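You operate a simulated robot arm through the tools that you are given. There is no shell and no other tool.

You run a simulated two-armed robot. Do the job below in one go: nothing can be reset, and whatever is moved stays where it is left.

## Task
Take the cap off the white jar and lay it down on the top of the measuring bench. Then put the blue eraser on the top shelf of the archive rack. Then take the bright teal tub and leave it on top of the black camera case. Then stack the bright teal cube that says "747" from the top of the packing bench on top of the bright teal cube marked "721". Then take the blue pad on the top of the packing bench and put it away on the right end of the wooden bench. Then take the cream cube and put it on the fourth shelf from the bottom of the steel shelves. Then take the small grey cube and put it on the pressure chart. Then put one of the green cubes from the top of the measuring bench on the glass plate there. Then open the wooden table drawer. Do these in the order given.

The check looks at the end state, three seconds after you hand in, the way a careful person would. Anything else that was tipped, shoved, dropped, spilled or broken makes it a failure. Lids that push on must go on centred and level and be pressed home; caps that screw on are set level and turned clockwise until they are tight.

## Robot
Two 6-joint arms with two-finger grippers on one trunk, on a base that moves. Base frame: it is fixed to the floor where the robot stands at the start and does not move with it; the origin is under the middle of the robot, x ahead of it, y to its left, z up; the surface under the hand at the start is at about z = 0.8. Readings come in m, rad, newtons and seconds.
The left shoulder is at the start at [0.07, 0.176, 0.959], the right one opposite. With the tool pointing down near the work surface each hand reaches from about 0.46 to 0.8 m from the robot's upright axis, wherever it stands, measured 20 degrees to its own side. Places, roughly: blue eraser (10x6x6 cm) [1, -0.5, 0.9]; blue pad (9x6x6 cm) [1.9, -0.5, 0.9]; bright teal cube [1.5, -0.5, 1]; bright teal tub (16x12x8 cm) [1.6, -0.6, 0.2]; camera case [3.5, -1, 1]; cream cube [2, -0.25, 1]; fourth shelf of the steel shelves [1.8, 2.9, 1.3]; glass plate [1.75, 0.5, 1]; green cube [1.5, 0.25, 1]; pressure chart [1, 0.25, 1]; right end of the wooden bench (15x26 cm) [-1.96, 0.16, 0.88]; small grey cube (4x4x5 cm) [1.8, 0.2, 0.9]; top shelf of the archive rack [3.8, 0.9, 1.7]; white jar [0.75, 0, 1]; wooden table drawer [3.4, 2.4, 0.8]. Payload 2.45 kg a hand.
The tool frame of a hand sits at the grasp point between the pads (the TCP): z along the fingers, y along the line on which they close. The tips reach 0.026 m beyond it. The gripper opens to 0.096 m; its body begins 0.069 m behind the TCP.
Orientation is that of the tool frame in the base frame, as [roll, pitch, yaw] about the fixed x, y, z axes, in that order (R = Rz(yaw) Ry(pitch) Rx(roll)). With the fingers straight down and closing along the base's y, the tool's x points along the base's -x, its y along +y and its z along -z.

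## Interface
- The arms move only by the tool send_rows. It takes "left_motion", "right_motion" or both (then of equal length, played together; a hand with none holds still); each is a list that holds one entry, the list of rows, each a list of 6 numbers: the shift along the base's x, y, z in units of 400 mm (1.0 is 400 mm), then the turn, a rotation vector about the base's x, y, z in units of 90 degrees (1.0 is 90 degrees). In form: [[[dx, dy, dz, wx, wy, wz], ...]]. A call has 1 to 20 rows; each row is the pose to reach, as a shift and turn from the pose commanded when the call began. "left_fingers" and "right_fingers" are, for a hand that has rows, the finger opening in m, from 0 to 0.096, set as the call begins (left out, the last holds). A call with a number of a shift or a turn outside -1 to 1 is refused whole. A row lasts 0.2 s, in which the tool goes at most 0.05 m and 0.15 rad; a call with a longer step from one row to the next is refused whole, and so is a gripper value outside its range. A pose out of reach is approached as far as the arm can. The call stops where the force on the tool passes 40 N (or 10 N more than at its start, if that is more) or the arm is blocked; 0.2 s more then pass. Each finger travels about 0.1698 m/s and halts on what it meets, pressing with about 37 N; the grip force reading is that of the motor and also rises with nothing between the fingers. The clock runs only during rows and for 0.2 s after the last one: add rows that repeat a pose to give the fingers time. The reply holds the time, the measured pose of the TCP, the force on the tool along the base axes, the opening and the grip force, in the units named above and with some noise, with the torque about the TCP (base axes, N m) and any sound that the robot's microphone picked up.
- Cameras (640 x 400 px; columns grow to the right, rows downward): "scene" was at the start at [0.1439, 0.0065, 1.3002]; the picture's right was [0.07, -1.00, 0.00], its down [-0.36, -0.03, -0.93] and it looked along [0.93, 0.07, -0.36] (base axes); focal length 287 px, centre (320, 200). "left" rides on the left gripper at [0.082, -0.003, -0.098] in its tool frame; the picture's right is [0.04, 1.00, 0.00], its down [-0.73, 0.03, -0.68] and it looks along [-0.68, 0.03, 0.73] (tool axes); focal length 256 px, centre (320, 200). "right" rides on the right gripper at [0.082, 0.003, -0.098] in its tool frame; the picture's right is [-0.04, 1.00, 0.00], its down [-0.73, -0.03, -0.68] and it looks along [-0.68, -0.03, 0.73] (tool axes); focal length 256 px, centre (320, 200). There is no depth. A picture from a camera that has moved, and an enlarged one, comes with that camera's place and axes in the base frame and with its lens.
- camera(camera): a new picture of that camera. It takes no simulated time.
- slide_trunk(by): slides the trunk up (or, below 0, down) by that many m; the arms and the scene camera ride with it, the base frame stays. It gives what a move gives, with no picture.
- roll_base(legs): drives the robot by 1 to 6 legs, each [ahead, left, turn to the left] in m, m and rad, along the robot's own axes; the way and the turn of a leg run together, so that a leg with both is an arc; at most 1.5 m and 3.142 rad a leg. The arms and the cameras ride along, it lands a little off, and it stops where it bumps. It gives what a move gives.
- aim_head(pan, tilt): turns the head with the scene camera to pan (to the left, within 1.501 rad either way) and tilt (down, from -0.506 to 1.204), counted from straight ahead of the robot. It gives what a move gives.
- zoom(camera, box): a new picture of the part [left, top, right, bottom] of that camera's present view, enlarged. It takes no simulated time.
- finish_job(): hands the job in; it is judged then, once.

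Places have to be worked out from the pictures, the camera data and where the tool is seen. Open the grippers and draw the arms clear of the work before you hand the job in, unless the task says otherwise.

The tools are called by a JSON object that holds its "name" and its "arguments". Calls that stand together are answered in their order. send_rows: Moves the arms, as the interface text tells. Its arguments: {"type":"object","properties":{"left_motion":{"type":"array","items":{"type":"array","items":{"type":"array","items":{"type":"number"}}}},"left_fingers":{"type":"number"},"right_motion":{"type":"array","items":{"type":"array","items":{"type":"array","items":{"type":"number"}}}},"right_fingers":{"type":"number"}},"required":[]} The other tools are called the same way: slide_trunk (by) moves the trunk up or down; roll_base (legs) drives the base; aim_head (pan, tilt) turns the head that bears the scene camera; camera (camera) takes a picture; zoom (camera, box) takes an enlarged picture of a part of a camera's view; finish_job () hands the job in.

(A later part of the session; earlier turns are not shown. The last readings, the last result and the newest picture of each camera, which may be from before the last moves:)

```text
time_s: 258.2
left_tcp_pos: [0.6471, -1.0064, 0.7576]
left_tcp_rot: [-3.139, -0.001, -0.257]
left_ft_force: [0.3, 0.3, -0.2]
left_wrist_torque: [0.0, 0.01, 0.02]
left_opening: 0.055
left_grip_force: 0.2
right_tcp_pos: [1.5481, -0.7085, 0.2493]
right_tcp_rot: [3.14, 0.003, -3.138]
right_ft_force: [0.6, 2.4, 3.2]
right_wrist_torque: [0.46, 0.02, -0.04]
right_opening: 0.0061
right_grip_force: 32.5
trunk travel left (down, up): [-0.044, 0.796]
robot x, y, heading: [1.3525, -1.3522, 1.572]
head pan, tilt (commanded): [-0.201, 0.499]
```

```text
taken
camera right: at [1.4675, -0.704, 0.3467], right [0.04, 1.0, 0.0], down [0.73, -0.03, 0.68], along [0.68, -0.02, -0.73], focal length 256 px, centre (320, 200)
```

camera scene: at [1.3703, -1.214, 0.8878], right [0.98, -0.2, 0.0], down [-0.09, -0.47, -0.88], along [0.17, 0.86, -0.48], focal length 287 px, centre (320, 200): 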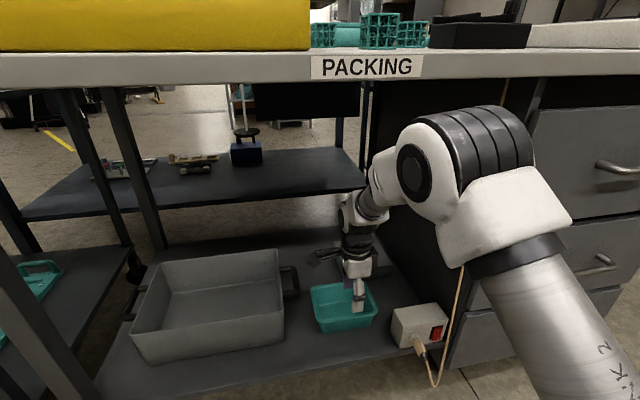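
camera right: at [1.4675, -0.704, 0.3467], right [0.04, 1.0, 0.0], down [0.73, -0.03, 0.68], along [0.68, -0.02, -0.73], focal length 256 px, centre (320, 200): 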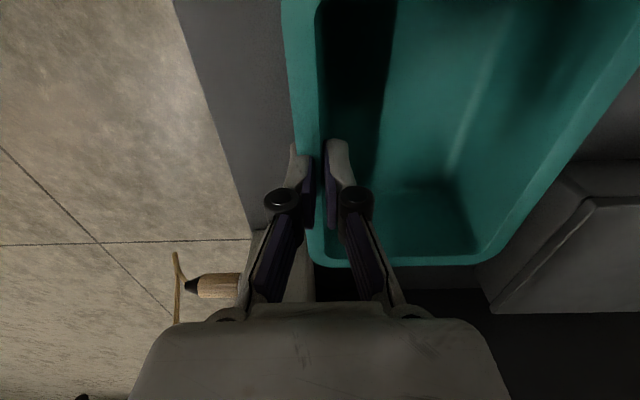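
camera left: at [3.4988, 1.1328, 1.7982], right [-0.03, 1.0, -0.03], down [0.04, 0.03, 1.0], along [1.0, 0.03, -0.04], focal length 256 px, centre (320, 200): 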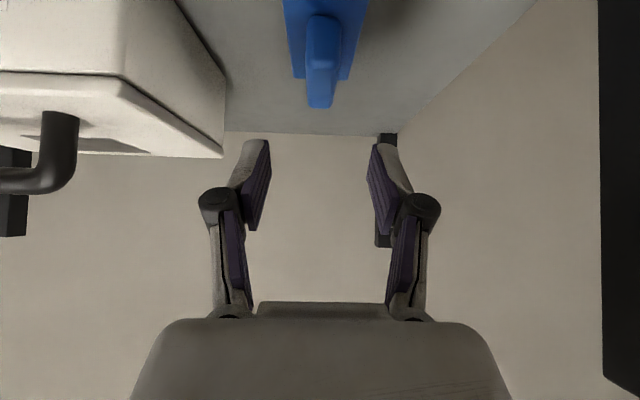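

Gripped the wall (6 mm). I lift slowly 6 cm and check it stays level.

{"name": "send_rows", "arguments": {"right_motion": [[[0, 0, 0.02, 0, 0, 0], [0, 0, 0.05, 0, 0, 0], [0, 0, 0.08, 0, 0, 0], [0, 0, 0.11, 0, 0, 0], [0, 0, 0.14, 0, 0, 0], [0, 0, 0.15, 0, 0, 0]]]}}

{"name": "camera", "arguments": {"camera": "right"}}

{"name": "zoom", "arguments": {"camera": "scene", "box": [280, 180, 480, 380]}}

```text
time_s: 259.6
left_tcp_pos: [0.6484, -1.0051, 0.7564]
left_tcp_rot: [-3.138, -0.001, -0.257]
left_ft_force: [0.0, 0.2, -0.2]
left_wrist_torque: [0.0, 0.01, 0.01]
left_opening: 0.0549
left_grip_force: 0.1
right_tcp_pos: [1.5501, -0.7077, 0.3087]
right_tcp_rot: [-3.141, 0.002, -3.139]
right_ft_force: [0.3, 0.9, -1.6]
right_wrist_torque: [-0.09, -0.01, 0.01]
right_opening: 0.0058
right_grip_force: 32.5
trunk travel left (down, up): [-0.044, 0.796]
robot x, y, heading: [1.3529, -1.3538, 1.574]
head pan, tilt (commanded): [-0.201, 0.499]
```

```text
taken
camera right: at [1.4677, -0.7044, 0.4063], right [0.04, 1.0, 0.0], down [0.73, -0.03, 0.68], along [0.68, -0.03, -0.73], focal length 256 px, centre (320, 200)
```

right: 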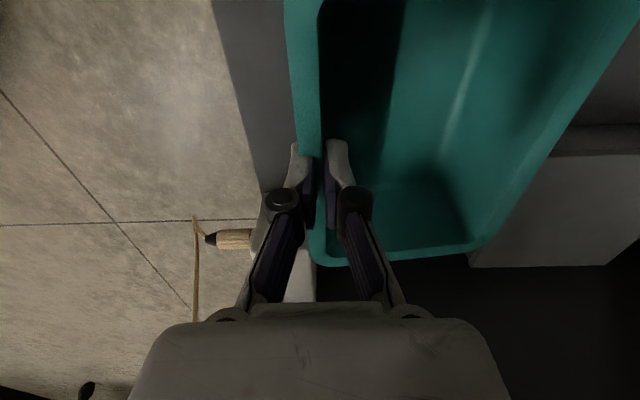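

```text
2.00 times, centred on (380, 280) of scene
camera zoom: at [1.3704, -1.2139, 0.8878], right [0.98, -0.2, 0.0], down [-0.09, -0.47, -0.88], along [0.17, 0.86, -0.48], focal length 575 px, centre (200, 40)
```

zoom: 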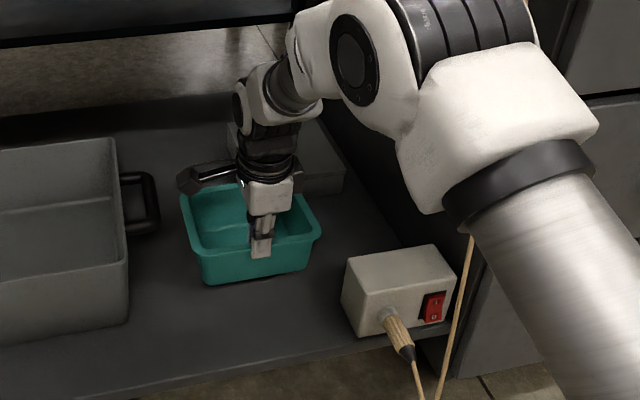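

Tub is level with negligible torque. I raise it 6 cm more (clear above the power strip) and reverse 0.38 m out of the bench.

{"name": "send_rows", "arguments": {"right_motion": [[[-0.005, 0, 0.04, 0, 0, 0], [-0.01, 0, 0.08, 0, 0, 0], [-0.02, 0, 0.12, 0, 0, 0], [-0.025, 0, 0.15, 0, 0, 0], [-0.025, 0, 0.15, 0, 0, 0]]]}}

{"name": "roll_base", "arguments": {"legs": [[-0.38, 0, 0]]}}

{"name": "camera", "arguments": {"camera": "scene"}}

```text
time_s: 260.8
left_tcp_pos: [0.6484, -1.0056, 0.7563]
left_tcp_rot: [-3.137, 0.0, -0.256]
left_ft_force: [0.1, -0.7, 0.3]
left_wrist_torque: [-0.01, 0.01, 0.04]
left_opening: 0.0549
left_grip_force: 0.1
right_tcp_pos: [1.5403, -0.7078, 0.3693]
right_tcp_rot: [3.142, 0.002, -3.14]
right_ft_force: [-0.8, 0.3, -1.6]
right_wrist_torque: [-0.07, 0.03, 0.01]
right_opening: 0.0063
right_grip_force: 32.9
trunk travel left (down, up): [-0.044, 0.796]
robot x, y, heading: [1.3493, -1.3531, 1.572]
head pan, tilt (commanded): [-0.201, 0.499]
```

```text
time_s: 263.2
left_tcp_pos: [0.6479, -1.3888, 0.7568]
left_tcp_rot: [-3.138, -0.001, -0.256]
left_ft_force: [-0.4, 0.5, -0.1]
left_wrist_torque: [0.01, 0.01, 0.0]
left_opening: 0.0548
left_grip_force: 0.1
right_tcp_pos: [1.5403, -1.0896, 0.3697]
right_tcp_rot: [3.141, 0.0, -3.138]
right_ft_force: [0.2, 0.2, -1.5]
right_wrist_torque: [-0.08, -0.01, 0.01]
right_opening: 0.006
right_grip_force: 32.7
trunk travel left (down, up): [-0.044, 0.796]
robot x, y, heading: [1.3525, -1.7302, 1.577]
head pan, tilt (commanded): [-0.201, 0.499]
```

```text
taken
camera scene: at [1.3713, -1.5959, 0.8878], right [0.98, -0.2, 0.0], down [-0.09, -0.47, -0.88], along [0.17, 0.86, -0.48], focal length 287 px, centre (320, 200)
```

scene: 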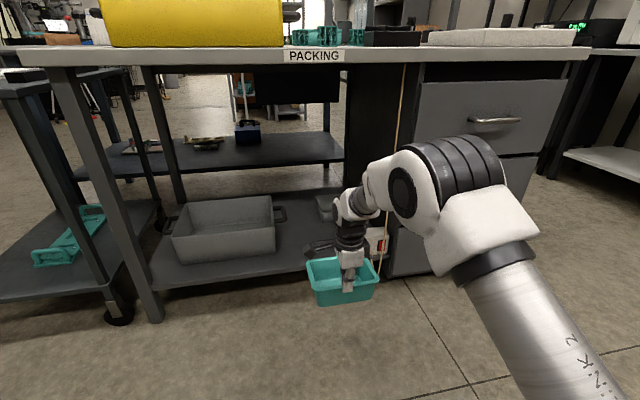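

The tub is out. I raise the trunk and bring the idle left arm back to its front pose.

{"name": "slide_trunk", "arguments": {"by": 0.4}}

{"name": "send_rows", "arguments": {"left_motion": [[[0.06, 0.03, 0, 0, 0, -0.042], [0.12, 0.065, 0, 0, 0, -0.084], [0.178, 0.097, 0, 0, 0, -0.126], [0.237, 0.13, 0, 0, 0, -0.167], [0.296, 0.162, 0, 0, 0, -0.209], [0.356, 0.194, 0, 0, 0, -0.251], [0.415, 0.227, 0, 0, 0, -0.293], [0.474, 0.259, 0, 0, 0, -0.335], [0.533, 0.292, 0, 0, 0, -0.377], [0.5925, 0.324, 0, 0, 0, -0.4185]]], "right_motion": [[[0, 0, 0.1, 0, 0, 0], [0, 0, 0.2, 0, 0, 0], [0, 0, 0.3, 0, 0, 0], [0, 0, 0.4, 0, 0, 0], [0, 0, 0.5, 0, 0, 0], [0, 0, 0.6, 0, 0, 0], [0, 0, 0.7, 0, 0, 0], [0, 0, 0.8, 0, 0, 0], [0, 0, 0.88, 0, 0, 0], [0, 0, 0.88, 0, 0, 0]]]}}

{"name": "send_rows", "arguments": {"left_motion": [[[0.06, 0.03, 0, 0, 0, -0.042], [0.12, 0.065, 0, 0, 0, -0.084], [0.178, 0.097, 0, 0, 0, -0.126], [0.237, 0.13, 0, 0, 0, -0.167], [0.296, 0.162, 0, 0, 0, -0.209], [0.356, 0.194, 0, 0, 0, -0.251], [0.415, 0.227, 0, 0, 0, -0.293], [0.474, 0.259, 0, 0, 0, -0.335], [0.533, 0.292, 0, 0, 0, -0.377], [0.5925, 0.324, 0, 0, 0, -0.4185]]]}}

{"name": "camera", "arguments": {"camera": "right"}}

{"name": "camera", "arguments": {"camera": "scene"}}

```text
time_s: 267.1
left_tcp_pos: [0.6495, -1.3887, 1.1567]
left_tcp_rot: [-3.139, -0.001, -0.256]
left_ft_force: [-0.6, 0.4, -0.4]
left_wrist_torque: [-0.04, 0.01, 0.0]
left_opening: 0.0552
left_grip_force: 0.1
right_tcp_pos: [1.5401, -1.089, 0.7682]
right_tcp_rot: [3.141, 0.002, -3.138]
right_ft_force: [0.4, 0.2, -1.1]
right_wrist_torque: [-0.11, 0.03, -0.02]
right_opening: 0.0061
right_grip_force: 32.6
trunk travel left (down, up): [-0.444, 0.396]
robot x, y, heading: [1.3553, -1.7378, 1.572]
head pan, tilt (commanded): [-0.201, 0.499]
```

```text
time_s: 269.3
left_tcp_pos: [0.8859, -1.2595, 1.1577]
left_tcp_rot: [-3.14, 0.0, -0.912]
left_ft_force: [0.1, -0.1, -0.5]
left_wrist_torque: [0.02, 0.0, 0.01]
left_opening: 0.0551
left_grip_force: 0.2
left hand out of reach, approached as far as the arm can: row 1, 2, 3, 4, 5, 6
right_tcp_pos: [1.5423, -1.0906, 1.1214]
right_tcp_rot: [-3.14, 0.003, -3.138]
right_ft_force: [0.7, 0.6, -2.2]
right_wrist_torque: [-0.08, -0.01, -0.01]
right_opening: 0.006
right_grip_force: 32.7
trunk travel left (down, up): [-0.444, 0.396]
robot x, y, heading: [1.3505, -1.737, 1.576]
head pan, tilt (commanded): [-0.201, 0.499]
```

```text
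time_s: 271.5
left_tcp_pos: [1.1229, -1.1293, 1.1574]
left_tcp_rot: [-3.138, -0.001, -1.572]
left_ft_force: [0.5, 0.6, -0.5]
left_wrist_torque: [-0.03, 0.02, 0.01]
left_opening: 0.0552
left_grip_force: 0.0
right_tcp_pos: [1.5412, -1.0887, 1.1208]
right_tcp_rot: [-3.14, 0.001, -3.138]
right_ft_force: [0.0, 0.0, -2.7]
right_wrist_torque: [-0.09, 0.02, 0.0]
right_opening: 0.0061
right_grip_force: 32.8
trunk travel left (down, up): [-0.444, 0.396]
robot x, y, heading: [1.3553, -1.7317, 1.57]
head pan, tilt (commanded): [-0.201, 0.499]
```

```text
taken
camera right: at [1.4588, -1.0846, 1.2178], right [0.04, 1.0, 0.0], down [0.73, -0.03, 0.68], along [0.68, -0.03, -0.73], focal length 256 px, centre (320, 200)
```

right: 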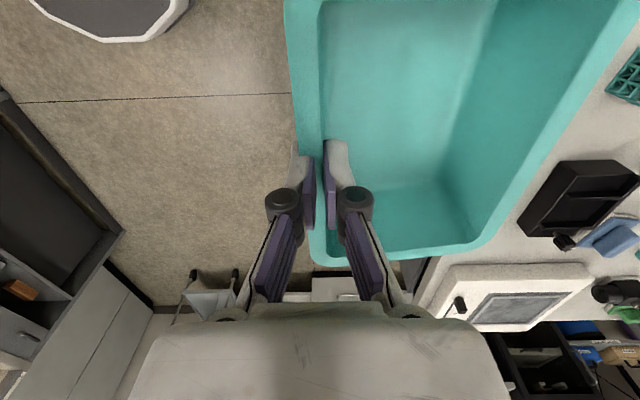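

```text
taken
camera scene: at [1.3722, -1.5946, 1.2877], right [0.98, -0.2, 0.0], down [-0.09, -0.47, -0.88], along [0.17, 0.86, -0.48], focal length 287 px, centre (320, 200)
```

scene: 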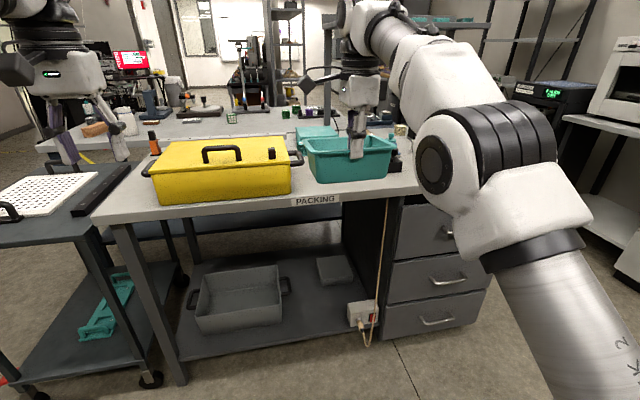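

The tub hangs level. I raise the trunk 0.25 m for clearance over the back bench items, turn to face +x and drive along.

{"name": "slide_trunk", "arguments": {"by": 0.25}}

{"name": "roll_base", "arguments": {"legs": [[0, 0, -1.571], [1.25, 0.2, 0]]}}

{"name": "aim_head", "arguments": {"pan": 0.2, "tilt": 0.5}}

{"name": "camera", "arguments": {"camera": "scene"}}

```text
time_s: 274.1
left_tcp_pos: [1.1236, -1.1287, 1.4078]
left_tcp_rot: [-3.139, -0.001, -1.572]
left_ft_force: [-0.5, 0.3, -0.4]
left_wrist_torque: [-0.02, 0.03, -0.03]
left_opening: 0.0547
left_grip_force: 0.0
right_tcp_pos: [1.54, -1.0888, 1.3711]
right_tcp_rot: [-3.141, 0.001, -3.137]
right_ft_force: [-0.9, 0.0, -2.7]
right_wrist_torque: [-0.09, -0.01, -0.01]
right_opening: 0.0059
right_grip_force: 32.9
trunk travel left (down, up): [-0.694, 0.146]
robot x, y, heading: [1.3543, -1.7332, 1.574]
head pan, tilt (commanded): [-0.201, 0.499]
```

```text
time_s: 284.4
left_tcp_pos: [3.2246, -1.3356, 1.4078]
left_tcp_rot: [-3.138, 0.0, 3.126]
left_ft_force: [0.1, -0.1, -0.1]
left_wrist_torque: [-0.02, 0.01, 0.0]
left_opening: 0.0553
left_grip_force: 0.0
right_tcp_pos: [3.2572, -1.753, 1.3715]
right_tcp_rot: [3.141, 0.001, 1.557]
right_ft_force: [0.7, -0.4, -0.7]
right_wrist_torque: [0.02, 0.07, 0.01]
right_opening: 0.0058
right_grip_force: 32.2
trunk travel left (down, up): [-0.694, 0.146]
robot x, y, heading: [2.6144, -1.5522, -0.019]
head pan, tilt (commanded): [-0.201, 0.499]
```

```text
time_s: 285.2
left_tcp_pos: [3.2248, -1.3358, 1.4072]
left_tcp_rot: [-3.137, 0.0, 3.127]
left_ft_force: [0.0, 0.6, 0.5]
left_wrist_torque: [-0.03, 0.02, 0.02]
left_opening: 0.0548
left_grip_force: 0.0
right_tcp_pos: [3.2579, -1.7526, 1.3711]
right_tcp_rot: [3.14, 0.001, 1.557]
right_ft_force: [0.1, -1.3, -1.2]
right_wrist_torque: [0.0, 0.09, 0.04]
right_opening: 0.0061
right_grip_force: 32.6
trunk travel left (down, up): [-0.694, 0.146]
robot x, y, heading: [2.6157, -1.557, -0.013]
head pan, tilt (commanded): [0.201, 0.499]
```

```text
taken
camera scene: at [2.7556, -1.5391, 1.5378], right [0.18, -0.98, 0.0], down [-0.47, -0.09, -0.88], along [0.86, 0.16, -0.48], focal length 287 px, centre (320, 200)
```

scene: 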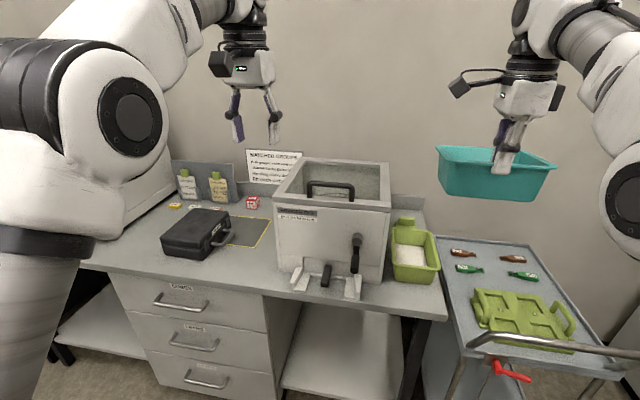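

I zoom on the camera case to measure its top.

{"name": "zoom", "arguments": {"camera": "scene", "box": [140, 180, 300, 280]}}

```text
4.00 times, centred on (220, 230) of scene
camera zoom: at [2.7556, -1.5391, 1.5378], right [0.18, -0.98, 0.0], down [-0.47, -0.09, -0.88], along [0.86, 0.16, -0.48], focal length 1149 px, centre (720, 80)
```

zoom: 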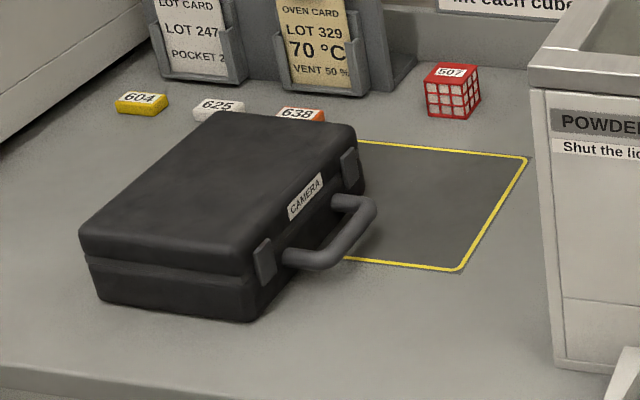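

The case top measures x 3.43–3.645, y -1.015…-0.849, z≈0.95, so the tub should centre at (3.54, -0.932). I drive forward 0.226 m, then 0.81 m left, with the tub well above the bath.

{"name": "roll_base", "arguments": {"legs": [[0.226, 0, 0.013], [0, 0.812, 0]]}}

{"name": "aim_head", "arguments": {"pan": -0.1, "tilt": 0.6}}

{"name": "camera", "arguments": {"camera": "scene"}}

{"name": "camera", "arguments": {"camera": "right"}}

```text
time_s: 290.8
left_tcp_pos: [3.46, -0.5373, 1.4087]
left_tcp_rot: [-3.139, 0.0, 3.125]
left_ft_force: [-0.1, -0.5, -0.4]
left_wrist_torque: [0.03, 0.0, 0.0]
left_opening: 0.0551
left_grip_force: 0.1
right_tcp_pos: [3.4933, -0.9539, 1.3703]
right_tcp_rot: [-3.141, 0.001, 1.558]
right_ft_force: [-0.3, 0.6, -1.9]
right_wrist_torque: [-0.01, 0.09, 0.0]
right_opening: 0.0061
right_grip_force: 32.9
trunk travel left (down, up): [-0.694, 0.146]
robot x, y, heading: [2.8489, -0.754, -0.016]
head pan, tilt (commanded): [0.201, 0.499]
```

```text
time_s: 291.6
left_tcp_pos: [3.4595, -0.5357, 1.4074]
left_tcp_rot: [-3.138, 0.001, 3.126]
left_ft_force: [-0.9, 0.2, 0.1]
left_wrist_torque: [0.01, 0.0, -0.01]
left_opening: 0.0553
left_grip_force: 0.0
right_tcp_pos: [3.4922, -0.954, 1.3717]
right_tcp_rot: [3.14, 0.003, 1.559]
right_ft_force: [0.1, 1.0, -1.7]
right_wrist_torque: [0.02, 0.06, 0.02]
right_opening: 0.0059
right_grip_force: 32.0
trunk travel left (down, up): [-0.694, 0.146]
robot x, y, heading: [2.8501, -0.7539, -0.012]
head pan, tilt (commanded): [-0.099, 0.6]
```

```text
taken
camera scene: at [2.9889, -0.7659, 1.5287], right [-0.11, -0.99, 0.0], down [-0.56, 0.06, -0.82], along [0.82, -0.09, -0.57], focal length 287 px, centre (320, 200)
```

scene: 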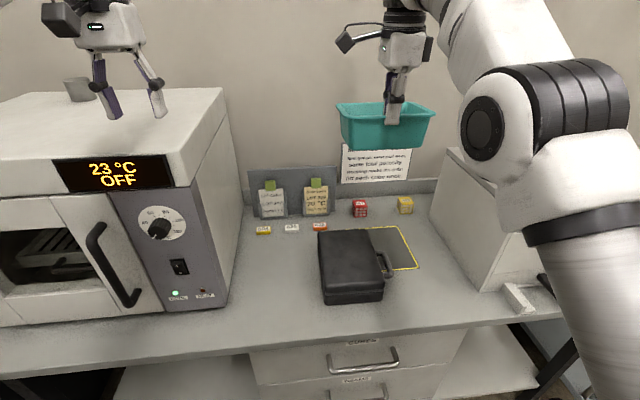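

```text
taken
camera right: at [3.4964, -0.8708, 1.4686], right [1.0, -0.05, 0.0], down [-0.04, -0.73, 0.68], along [-0.04, -0.68, -0.73], focal length 256 px, centre (320, 200)
```

right: 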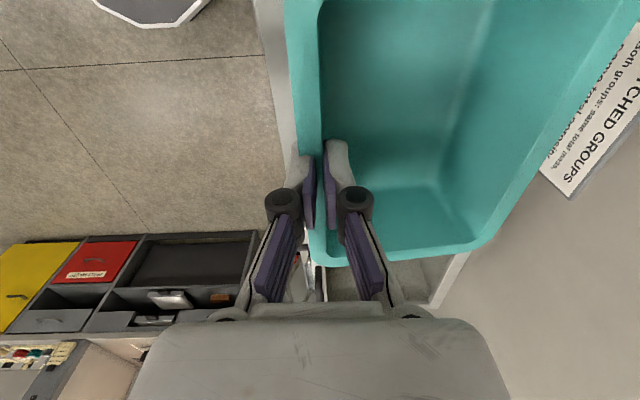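

I zoom on the case from here to refine its position before lowering.

{"name": "zoom", "arguments": {"camera": "scene", "box": [290, 200, 450, 320]}}

```text
3.33 times, centred on (370, 260) of scene
camera zoom: at [2.9889, -0.7659, 1.5287], right [-0.11, -0.99, 0.0], down [-0.56, 0.06, -0.82], along [0.82, -0.09, -0.57], focal length 958 px, centre (153, 0)
```

zoom: 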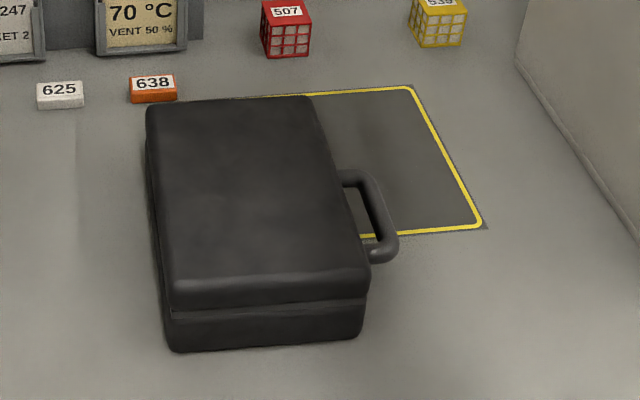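

Refined case centre is (3.551, -0.909), top z≈0.945. I move the tub over it and lower to a few centimetres above.

{"name": "send_rows", "arguments": {"right_motion": [[[0.004, 0.05, -0.02, 0, 0, 0], [0.008, 0.1, -0.08, 0, 0, 0], [0.011, 0.1125, -0.18, 0, 0, 0], [0.011, 0.1125, -0.28, 0, 0, 0], [0.011, 0.1125, -0.38, 0, 0, 0], [0.011, 0.1125, -0.48, 0, 0, 0], [0.011, 0.1125, -0.58, 0, 0, 0], [0.011, 0.1125, -0.67, 0, 0, 0], [0.011, 0.1125, -0.74, 0, 0, 0], [0.011, 0.1125, -0.775, 0, 0, 0], [0.011, 0.1125, -0.775, 0, 0, 0]]]}}

{"name": "camera", "arguments": {"camera": "scene"}}

{"name": "zoom", "arguments": {"camera": "scene", "box": [290, 180, 450, 320]}}

{"name": "camera", "arguments": {"camera": "right"}}

```text
time_s: 294.0
left_tcp_pos: [3.4602, -0.5353, 1.4082]
left_tcp_rot: [-3.139, 0.001, 3.125]
left_ft_force: [-0.1, 0.9, 0.4]
left_wrist_torque: [0.0, 0.03, -0.01]
left_opening: 0.055
left_grip_force: 0.1
right_tcp_pos: [3.4973, -0.908, 1.0607]
right_tcp_rot: [-3.141, 0.002, 1.56]
right_ft_force: [0.6, -0.3, -1.3]
right_wrist_torque: [-0.04, 0.12, 0.0]
right_opening: 0.0061
right_grip_force: 32.3
trunk travel left (down, up): [-0.694, 0.146]
robot x, y, heading: [2.8515, -0.7551, -0.013]
head pan, tilt (commanded): [-0.099, 0.6]
```

```text
taken
camera scene: at [2.9887, -0.7663, 1.5287], right [-0.11, -0.99, 0.0], down [-0.56, 0.06, -0.82], along [0.82, -0.09, -0.57], focal length 287 px, centre (320, 200)
```

scene: 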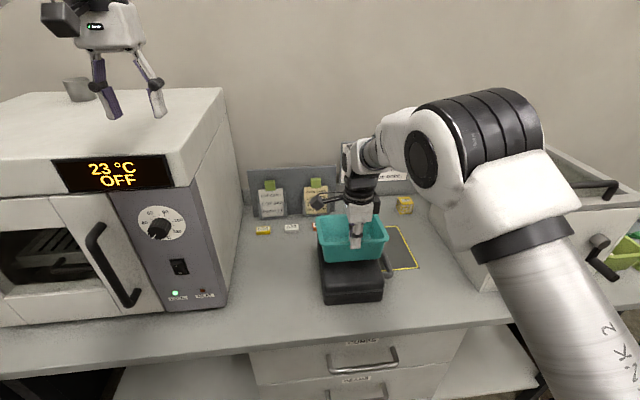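

```text
2.86 times, centred on (370, 250) of scene
camera zoom: at [2.9887, -0.7663, 1.5287], right [-0.11, -0.99, 0.0], down [-0.56, 0.06, -0.82], along [0.82, -0.09, -0.57], focal length 821 px, centre (177, 57)
```

zoom: 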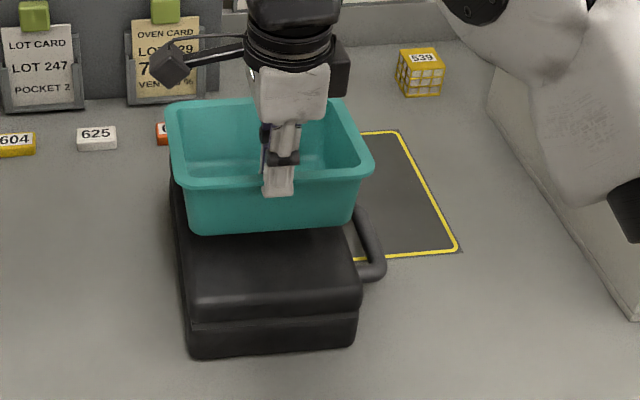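

```text
taken
camera right: at [3.501, -0.8264, 1.1584], right [1.0, -0.05, 0.0], down [-0.04, -0.73, 0.68], along [-0.04, -0.68, -0.73], focal length 256 px, centre (320, 200)
```

right: 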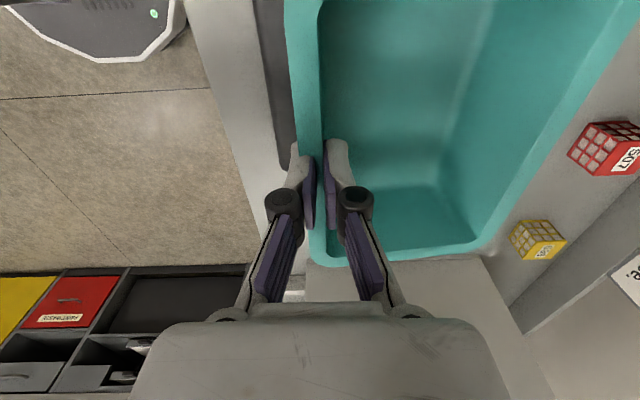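

The tub's base lies fully within the case top. I lower it gently until contact.

{"name": "send_rows", "arguments": {"right_motion": [[[0, 0, -0.03, 0, 0, 0], [0, 0, -0.06, 0, 0, 0], [0, 0, -0.075, 0, 0, 0], [0, 0, -0.082, 0, 0, 0], [0, 0, -0.088, 0, 0, 0], [0, 0, -0.092, 0, 0, 0], [0, 0, -0.092, 0, 0, 0]]]}}

{"name": "zoom", "arguments": {"camera": "scene", "box": [290, 180, 450, 320]}}

```text
time_s: 295.6
left_tcp_pos: [3.458, -0.5344, 1.4078]
left_tcp_rot: [-3.139, 0.0, 3.126]
left_ft_force: [0.1, 0.2, -0.4]
left_wrist_torque: [0.03, 0.0, -0.04]
left_opening: 0.0549
left_grip_force: 0.0
right_tcp_pos: [3.4959, -0.9077, 1.0254]
right_tcp_rot: [3.14, 0.003, 1.559]
right_ft_force: [-1.8, 0.8, 5.8]
right_wrist_torque: [0.07, -0.45, 0.04]
right_opening: 0.006
right_grip_force: 32.9
trunk travel left (down, up): [-0.694, 0.146]
robot x, y, heading: [2.8505, -0.7569, -0.015]
head pan, tilt (commanded): [-0.099, 0.6]
```

```text
2.86 times, centred on (370, 250) of scene
camera zoom: at [2.9872, -0.766, 1.5289], right [-0.11, -0.99, 0.0], down [-0.56, 0.06, -0.83], along [0.82, -0.09, -0.56], focal length 821 px, centre (177, 57)
```

zoom: 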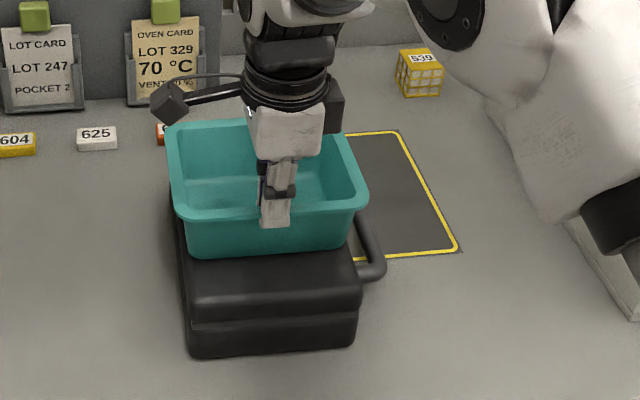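

Contact at ~6 N. I open the fingers a little and rise straight up.

{"name": "send_rows", "arguments": {"right_motion": [[[0, 0, 0, 0, 0, 0], [0, 0, 0, 0, 0, 0], [0, 0, 0.02, 0, 0, 0], [0, 0, 0.06, 0, 0, 0], [0, 0, 0.12, 0, 0, 0], [0, 0, 0.22, 0, 0, 0], [0, 0, 0.32, 0, 0, 0], [0, 0, 0.44, 0, 0, 0], [0, 0, 0.56, 0, 0, 0], [0, 0, 0.68, 0, 0, 0], [0, 0, 0.8, 0, 0, 0]]], "right_fingers": 0.04}}

{"name": "zoom", "arguments": {"camera": "scene", "box": [290, 180, 450, 320]}}

```text
time_s: 298.0
left_tcp_pos: [3.4598, -0.5362, 1.4062]
left_tcp_rot: [-3.138, -0.001, 3.125]
left_ft_force: [0.1, -0.2, -0.4]
left_wrist_torque: [0.01, 0.03, -0.01]
left_opening: 0.0553
left_grip_force: 0.0
right_tcp_pos: [3.4965, -0.9086, 1.3445]
right_tcp_rot: [-3.141, 0.003, 1.559]
right_ft_force: [0.1, 0.1, -0.7]
right_wrist_torque: [-0.01, -0.01, -0.03]
right_opening: 0.04
right_grip_force: 0.0
trunk travel left (down, up): [-0.694, 0.146]
robot x, y, heading: [2.8544, -0.7571, -0.017]
head pan, tilt (commanded): [-0.099, 0.6]
```

```text
2.86 times, centred on (370, 250) of scene
camera zoom: at [2.9891, -0.7664, 1.5287], right [-0.11, -0.99, 0.0], down [-0.56, 0.06, -0.82], along [0.82, -0.09, -0.57], focal length 821 px, centre (177, 57)
```

zoom: 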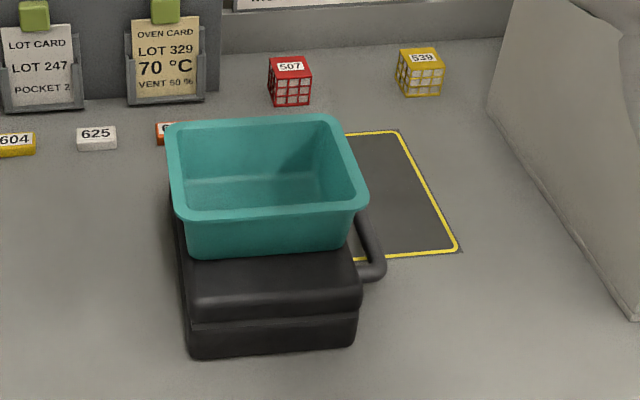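

Task 3 is done: the tub rests on the camera case. Next the cubes: I drive back around to the packing bench's open side, facing it at x≈1.45.

{"name": "roll_base", "arguments": {"legs": [[0, -0.7, 0.015], [0, 0, 1.571], [0, 1.4, 0]]}}

{"name": "slide_trunk", "arguments": {"by": -0.2}}

{"name": "roll_base", "arguments": {"legs": [[0.27, 0, 0]]}}

{"name": "aim_head", "arguments": {"pan": -0.2, "tilt": 0.75}}

{"name": "camera", "arguments": {"camera": "scene"}}

{"name": "camera", "arguments": {"camera": "right"}}

```text
time_s: 312.2
left_tcp_pos: [1.2263, -0.8534, 1.4077]
left_tcp_rot: [-3.138, 0.002, -1.572]
left_ft_force: [0.7, 0.7, 0.0]
left_wrist_torque: [-0.02, 0.02, 0.03]
left_opening: 0.0552
left_grip_force: 0.0
right_tcp_pos: [1.5967, -0.8106, 1.344]
right_tcp_rot: [3.141, 0.0, -3.14]
right_ft_force: [-0.7, -0.1, -0.2]
right_wrist_torque: [0.02, -0.01, 0.0]
right_opening: 0.0397
right_grip_force: 0.1
trunk travel left (down, up): [-0.694, 0.146]
robot x, y, heading: [1.452, -1.4597, 1.566]
head pan, tilt (commanded): [-0.099, 0.6]
```

```text
time_s: 314.4
left_tcp_pos: [1.2259, -0.8546, 1.2079]
left_tcp_rot: [-3.138, 0.0, -1.572]
left_ft_force: [-0.8, 0.2, -0.3]
left_wrist_torque: [-0.01, 0.01, -0.01]
left_opening: 0.055
left_grip_force: 0.1
right_tcp_pos: [1.5959, -0.8111, 1.1446]
right_tcp_rot: [3.141, 0.004, -3.14]
right_ft_force: [0.5, 0.5, -0.1]
right_wrist_torque: [-0.03, -0.03, -0.01]
right_opening: 0.0402
right_grip_force: 0.1
trunk travel left (down, up): [-0.494, 0.346]
robot x, y, heading: [1.4561, -1.4653, 1.568]
head pan, tilt (commanded): [-0.099, 0.6]
```

```text
time_s: 316.3
left_tcp_pos: [1.2236, -0.5811, 1.2071]
left_tcp_rot: [-3.138, 0.001, -1.571]
left_ft_force: [-0.5, -0.2, 0.1]
left_wrist_torque: [-0.01, -0.02, 0.0]
left_opening: 0.055
left_grip_force: 0.0
right_tcp_pos: [1.5944, -0.5375, 1.1428]
right_tcp_rot: [-3.141, 0.001, -3.138]
right_ft_force: [-1.2, 0.8, 0.4]
right_wrist_torque: [-0.01, 0.04, 0.04]
right_opening: 0.04
right_grip_force: 0.2
trunk travel left (down, up): [-0.494, 0.346]
robot x, y, heading: [1.4507, -1.1917, 1.57]
head pan, tilt (commanded): [-0.099, 0.6]
```

```text
time_s: 317.0
left_tcp_pos: [1.2234, -0.5809, 1.2061]
left_tcp_rot: [-3.139, -0.001, -1.571]
left_ft_force: [0.0, 0.3, 0.0]
left_wrist_torque: [0.05, 0.0, -0.02]
left_opening: 0.0549
left_grip_force: 0.1
right_tcp_pos: [1.5935, -0.5381, 1.1434]
right_tcp_rot: [-3.141, 0.001, -3.139]
right_ft_force: [-0.1, 0.7, -0.6]
right_wrist_torque: [0.0, 0.0, -0.01]
right_opening: 0.0399
right_grip_force: 0.1
trunk travel left (down, up): [-0.494, 0.346]
robot x, y, heading: [1.45, -1.1876, 1.572]
head pan, tilt (commanded): [-0.201, 0.75]
```

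```text
taken
camera scene: at [1.4698, -1.0561, 1.3159], right [0.98, -0.2, 0.0], down [-0.13, -0.67, -0.73], along [0.14, 0.72, -0.68], focal length 287 px, centre (320, 200)
```

scene: 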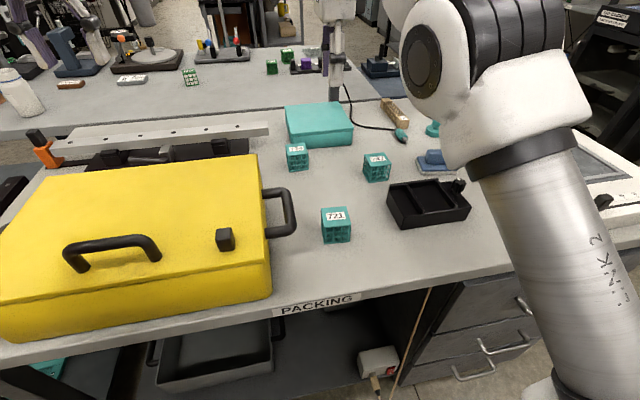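

```text
taken
camera right: at [1.5127, -0.5343, 1.2416], right [0.04, 1.0, 0.0], down [0.73, -0.03, 0.68], along [0.68, -0.02, -0.73], focal length 256 px, centre (320, 200)
```

right: 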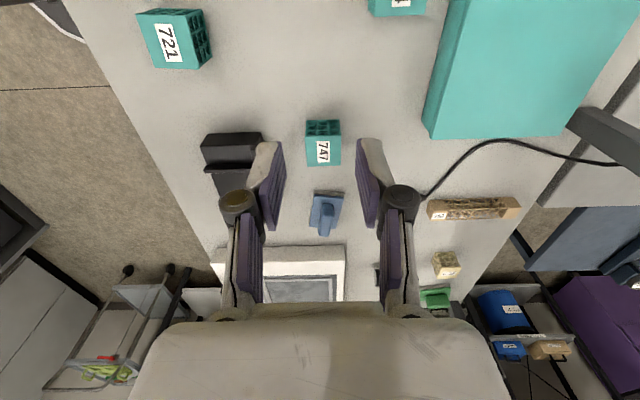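

Cubes 721 and 747 are in view. I zoom in on both cameras to locate them precisely.

{"name": "zoom", "arguments": {"camera": "right", "box": [270, 90, 380, 180]}}

{"name": "zoom", "arguments": {"camera": "right", "box": [110, 0, 240, 90]}}

{"name": "zoom", "arguments": {"camera": "scene", "box": [270, 130, 430, 260]}}

```text
4.44 times, centred on (325, 135) of right
camera zoom: at [1.5127, -0.5343, 1.2416], right [0.04, 1.0, 0.0], down [0.73, -0.03, 0.68], along [0.68, -0.02, -0.73], focal length 1138 px, centre (298, 489)
```

zoom: 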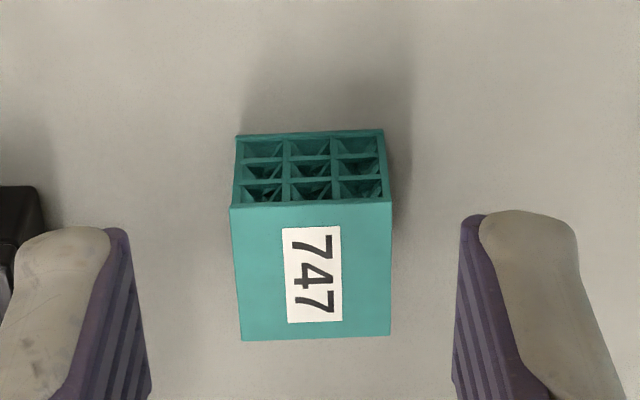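

```text
4.44 times, centred on (175, 45) of right
camera zoom: at [1.5127, -0.5343, 1.2416], right [0.04, 1.0, 0.0], down [0.73, -0.03, 0.68], along [0.68, -0.02, -0.73], focal length 1138 px, centre (964, 889)
```

zoom: 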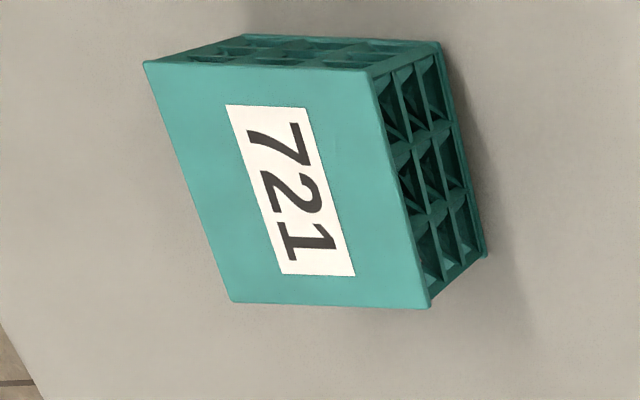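

```text
3.08 times, centred on (350, 195) of scene
camera zoom: at [1.4698, -1.0561, 1.3159], right [0.98, -0.2, 0.0], down [-0.13, -0.67, -0.73], along [0.14, 0.72, -0.68], focal length 884 px, centre (228, 215)
```

zoom: 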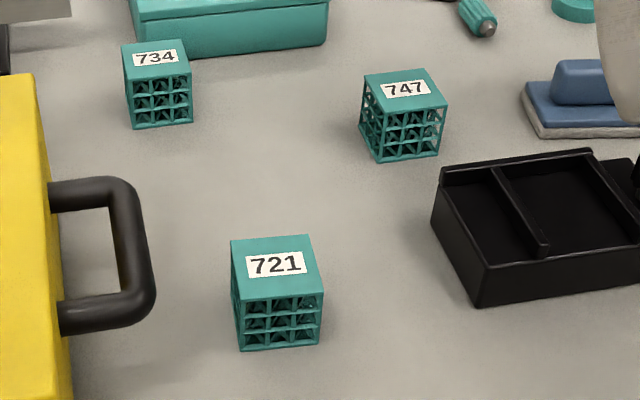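

747 is at (1.710, -0.5376), axis-aligned, 5 cm; 721 at (1.570, -0.696), turned about -4°. I move the right hand over 747 and descend around it.

{"name": "send_rows", "arguments": {"right_motion": [[[0.06, 0, -0.03, 0, 0, 0], [0.12, 0, -0.07, 0, 0, 0], [0.18, 0, -0.12, 0, 0, 0], [0.24, 0, -0.17, 0, 0, 0], [0.29, 0.001, -0.22, 0, 0, 0], [0.29, 0.001, -0.3, 0, 0, 0], [0.29, 0.001, -0.38, 0, 0, 0], [0.29, 0.001, -0.46, 0, 0, 0]]], "right_fingers": 0.075}}

{"name": "camera", "arguments": {"camera": "right"}}

{"name": "zoom", "arguments": {"camera": "scene", "box": [300, 100, 460, 230]}}

```text
time_s: 318.8
left_tcp_pos: [1.224, -0.5817, 1.2065]
left_tcp_rot: [-3.138, 0.0, -1.569]
left_ft_force: [-0.1, 0.2, -0.2]
left_wrist_torque: [-0.01, -0.01, -0.01]
left_opening: 0.0549
left_grip_force: 0.0
right_tcp_pos: [1.7115, -0.5372, 0.9591]
right_tcp_rot: [3.141, 0.0, -3.138]
right_ft_force: [0.2, 0.0, 0.2]
right_wrist_torque: [-0.04, 0.02, 0.0]
right_opening: 0.0751
right_grip_force: 0.1
trunk travel left (down, up): [-0.494, 0.346]
robot x, y, heading: [1.4552, -1.1853, 1.575]
head pan, tilt (commanded): [-0.201, 0.75]
```

```text
taken
camera right: at [1.6295, -0.5336, 1.0559], right [0.04, 1.0, 0.0], down [0.73, -0.03, 0.68], along [0.68, -0.03, -0.73], focal length 256 px, centre (320, 200)
```

right: 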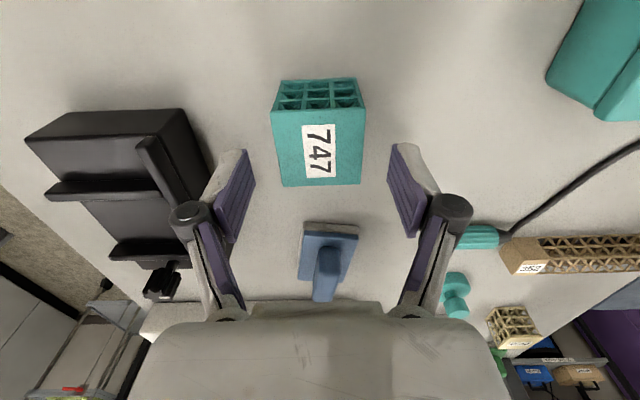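

```text
3.08 times, centred on (380, 165) of scene
camera zoom: at [1.47, -1.0556, 1.3158], right [0.98, -0.2, 0.0], down [-0.13, -0.67, -0.73], along [0.14, 0.72, -0.68], focal length 884 px, centre (135, 308)
```

zoom: 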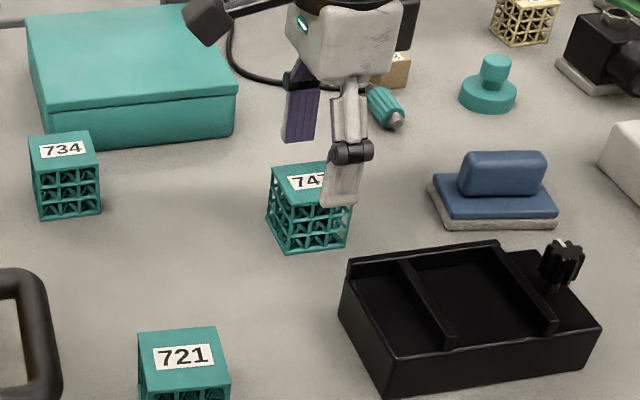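

Good alignment; I shift 4 mm back in x, descend to z≈0.918 and close on the cube.

{"name": "send_rows", "arguments": {"right_motion": [[[-0.01, 0, -0.04, 0, 0, 0], [-0.01, 0, -0.08, 0, 0, 0], [-0.01, 0, -0.1025, 0, 0, 0], [-0.01, 0, -0.1025, 0, 0, 0]]]}}

{"name": "send_rows", "arguments": {"right_motion": [[[0, 0, 0, 0, 0, 0], [0, 0, 0, 0, 0, 0], [0, 0, 0, 0, 0, 0], [0, 0, 0, 0, 0, 0]]], "right_fingers": 0.03}}

{"name": "camera", "arguments": {"camera": "right"}}

```text
time_s: 319.8
left_tcp_pos: [1.224, -0.5822, 1.207]
left_tcp_rot: [-3.138, -0.001, -1.57]
left_ft_force: [-0.2, -0.3, 0.2]
left_wrist_torque: [0.0, -0.01, 0.01]
left_opening: 0.0551
left_grip_force: 0.0
right_tcp_pos: [1.7062, -0.5376, 0.9193]
right_tcp_rot: [-3.141, 0.002, -3.137]
right_ft_force: [-0.1, -0.9, 0.6]
right_wrist_torque: [-0.02, 0.01, -0.01]
right_opening: 0.0748
right_grip_force: 0.0
trunk travel left (down, up): [-0.494, 0.346]
robot x, y, heading: [1.4525, -1.1891, 1.576]
head pan, tilt (commanded): [-0.201, 0.75]
```

```text
time_s: 320.8
left_tcp_pos: [1.2232, -0.5818, 1.2069]
left_tcp_rot: [-3.139, -0.001, -1.571]
left_ft_force: [-0.3, 0.0, 0.2]
left_wrist_torque: [0.0, 0.0, 0.01]
left_opening: 0.0551
left_grip_force: 0.0
right_tcp_pos: [1.7067, -0.5375, 0.9188]
right_tcp_rot: [3.14, 0.001, -3.138]
right_ft_force: [0.3, -0.6, 1.6]
right_wrist_torque: [-0.05, -0.01, 0.02]
right_opening: 0.0488
right_grip_force: 36.5
trunk travel left (down, up): [-0.494, 0.346]
robot x, y, heading: [1.452, -1.1861, 1.576]
head pan, tilt (commanded): [-0.201, 0.75]
```

```text
taken
camera right: at [1.6247, -0.5344, 1.0168], right [0.04, 1.0, 0.0], down [0.73, -0.03, 0.68], along [0.68, -0.02, -0.73], focal length 256 px, centre (320, 200)
```

right: 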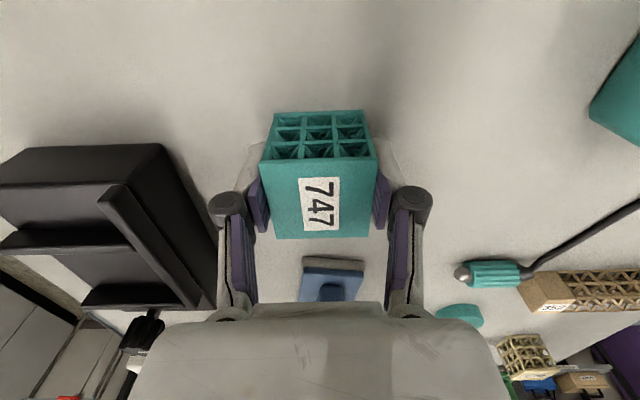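

Gripped 747 (48.8 mm). I lift it, carry it over 721 with a -4° turn to match, and stop about 1 cm above.

{"name": "send_rows", "arguments": {"right_motion": [[[0, 0, 0.06, 0, 0, 0], [0, 0, 0.15, 0, 0, 0], [0, 0, 0.25, 0, 0, 0], [0, 0, 0.33, 0, 0, 0], [-0.07, -0.08, 0.33, 0, 0, -0.01], [-0.14, -0.165, 0.33, 0, 0, -0.02], [-0.21, -0.25, 0.33, 0, 0, -0.03], [-0.28, -0.33, 0.33, 0, 0, -0.044], [-0.339, -0.397, 0.33, 0, 0, -0.044], [-0.339, -0.397, 0.26, 0, 0, -0.044], [-0.339, -0.397, 0.2, 0, 0, -0.044], [-0.339, -0.397, 0.155, 0, 0, -0.044], [-0.339, -0.397, 0.155, 0, 0, -0.044]]]}}

{"name": "camera", "arguments": {"camera": "right"}}

{"name": "zoom", "arguments": {"camera": "scene", "box": [260, 160, 420, 280]}}

```text
time_s: 323.6
left_tcp_pos: [1.2231, -0.5803, 1.2066]
left_tcp_rot: [-3.138, 0.0, -1.57]
left_ft_force: [0.1, -0.7, -0.9]
left_wrist_torque: [0.02, -0.02, -0.01]
left_opening: 0.0552
left_grip_force: 0.2
right_tcp_pos: [1.5764, -0.6935, 0.9944]
right_tcp_rot: [3.13, -0.041, 3.063]
right_ft_force: [-0.4, 1.1, 0.0]
right_wrist_torque: [0.01, -0.01, 0.03]
right_opening: 0.0487
right_grip_force: 37.3
trunk travel left (down, up): [-0.494, 0.346]
robot x, y, heading: [1.4541, -1.1874, 1.572]
head pan, tilt (commanded): [-0.201, 0.75]
```

```text
taken
camera right: at [1.4985, -0.686, 1.0936], right [0.12, 0.99, 0.01], down [0.75, -0.1, 0.65], along [0.65, -0.07, -0.76], focal length 256 px, centre (320, 200)
```

right: 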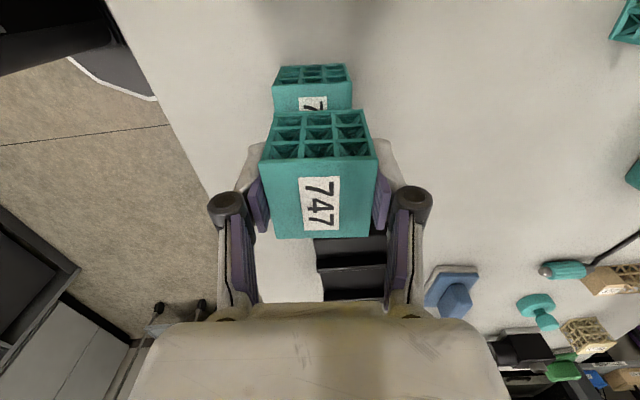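

```text
3.33 times, centred on (340, 220) of scene
camera zoom: at [1.4698, -1.0565, 1.3159], right [0.98, -0.2, 0.0], down [-0.13, -0.67, -0.73], along [0.14, 0.72, -0.68], focal length 958 px, centre (253, 133)
```

zoom: 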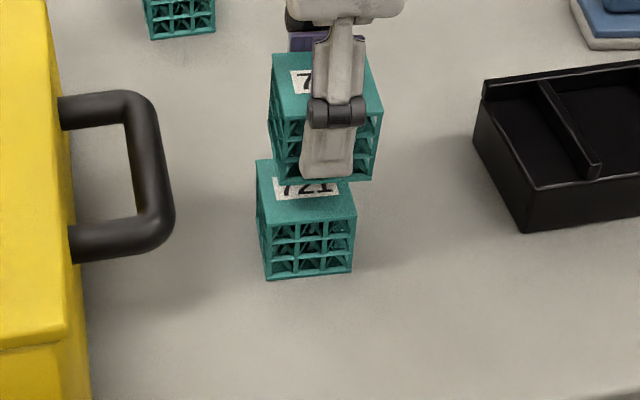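

The hand is slightly tilted (about 2°) here, near an inner limit. I back the robot 10 cm (and 5 cm left) to have better posture, then re-approach.

{"name": "send_rows", "arguments": {"right_motion": [[[0, 0, 0.05, 0, 0, 0], [0, 0, 0.1, 0, 0, 0], [0, 0, 0.1, 0, 0, 0]]]}}

{"name": "roll_base", "arguments": {"legs": [[-0.1, 0.05, 0]]}}

```text
time_s: 324.4
left_tcp_pos: [1.2233, -0.5816, 1.2067]
left_tcp_rot: [-3.139, -0.001, -1.571]
left_ft_force: [0.4, -0.7, -0.5]
left_wrist_torque: [0.0, -0.03, 0.03]
left_opening: 0.0552
left_grip_force: 0.1
right_tcp_pos: [1.5737, -0.6953, 1.0233]
right_tcp_rot: [-3.138, -0.016, 3.07]
right_ft_force: [-0.5, 0.4, -0.8]
right_wrist_torque: [0.01, 0.02, 0.02]
right_opening: 0.0486
right_grip_force: 37.0
trunk travel left (down, up): [-0.494, 0.346]
robot x, y, heading: [1.4511, -1.1845, 1.571]
head pan, tilt (commanded): [-0.201, 0.75]
```

```text
time_s: 325.6
left_tcp_pos: [1.1728, -0.6825, 1.2071]
left_tcp_rot: [-3.139, 0.0, -1.57]
left_ft_force: [-0.8, 0.3, 0.6]
left_wrist_torque: [0.04, 0.01, 0.01]
left_opening: 0.0551
left_grip_force: 0.1
right_tcp_pos: [1.5232, -0.7971, 1.0249]
right_tcp_rot: [3.138, -0.015, 3.072]
right_ft_force: [0.5, 0.4, -0.4]
right_wrist_torque: [0.02, -0.03, -0.01]
right_opening: 0.0488
right_grip_force: 37.5
trunk travel left (down, up): [-0.494, 0.346]
robot x, y, heading: [1.4028, -1.2853, 1.57]
head pan, tilt (commanded): [-0.201, 0.75]
```

I re-approach over 721 from here.

{"name": "send_rows", "arguments": {"right_motion": [[[0.03, 0.06, 0.0, 0, 0, 0], [0.06, 0.12, 0.0, 0, 0, 0], [0.09, 0.19, 0.0, 0, 0, 0], [0.1195, 0.252, 0.0, 0, 0, 0], [0.1195, 0.252, -0.03, 0, 0, 0], [0.1195, 0.252, -0.03, 0, 0, 0]]]}}

{"name": "camera", "arguments": {"camera": "right"}}

{"name": "camera", "arguments": {"camera": "scene"}}

```text
time_s: 327.0
left_tcp_pos: [1.1738, -0.6813, 1.2074]
left_tcp_rot: [-3.138, 0.001, -1.573]
left_ft_force: [0.7, -0.3, -0.2]
left_wrist_torque: [-0.02, -0.01, -0.02]
left_opening: 0.0549
left_grip_force: 0.1
right_tcp_pos: [1.5706, -0.6943, 1.0126]
right_tcp_rot: [3.14, -0.015, 3.07]
right_ft_force: [0.0, 0.0, -1.0]
right_wrist_torque: [0.01, 0.02, -0.03]
right_opening: 0.0488
right_grip_force: 36.9
trunk travel left (down, up): [-0.494, 0.346]
robot x, y, heading: [1.4022, -1.2852, 1.573]
head pan, tilt (commanded): [-0.201, 0.75]
```

```text
taken
camera right: at [1.4915, -0.6856, 1.1114], right [0.11, 0.99, 0.0], down [0.74, -0.08, 0.67], along [0.66, -0.07, -0.74], focal length 256 px, centre (320, 200)
```

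right: 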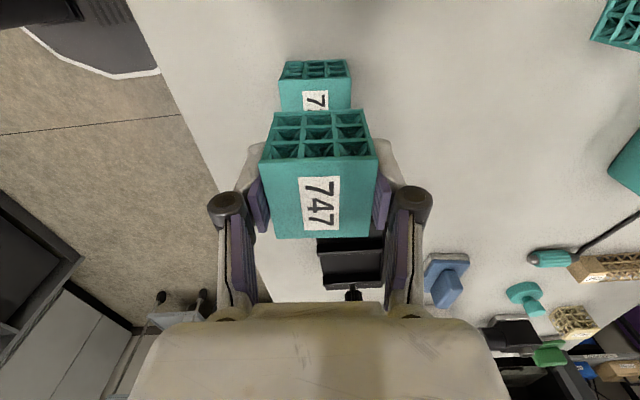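

```text
taken
camera scene: at [1.4202, -1.1561, 1.3158], right [0.98, -0.2, 0.0], down [-0.13, -0.67, -0.73], along [0.14, 0.72, -0.68], focal length 287 px, centre (320, 200)
```

scene: 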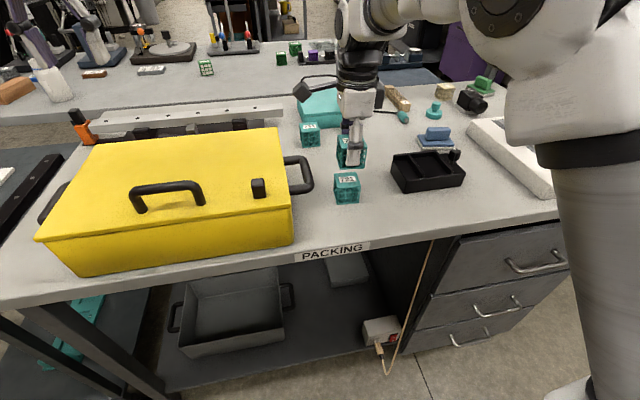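

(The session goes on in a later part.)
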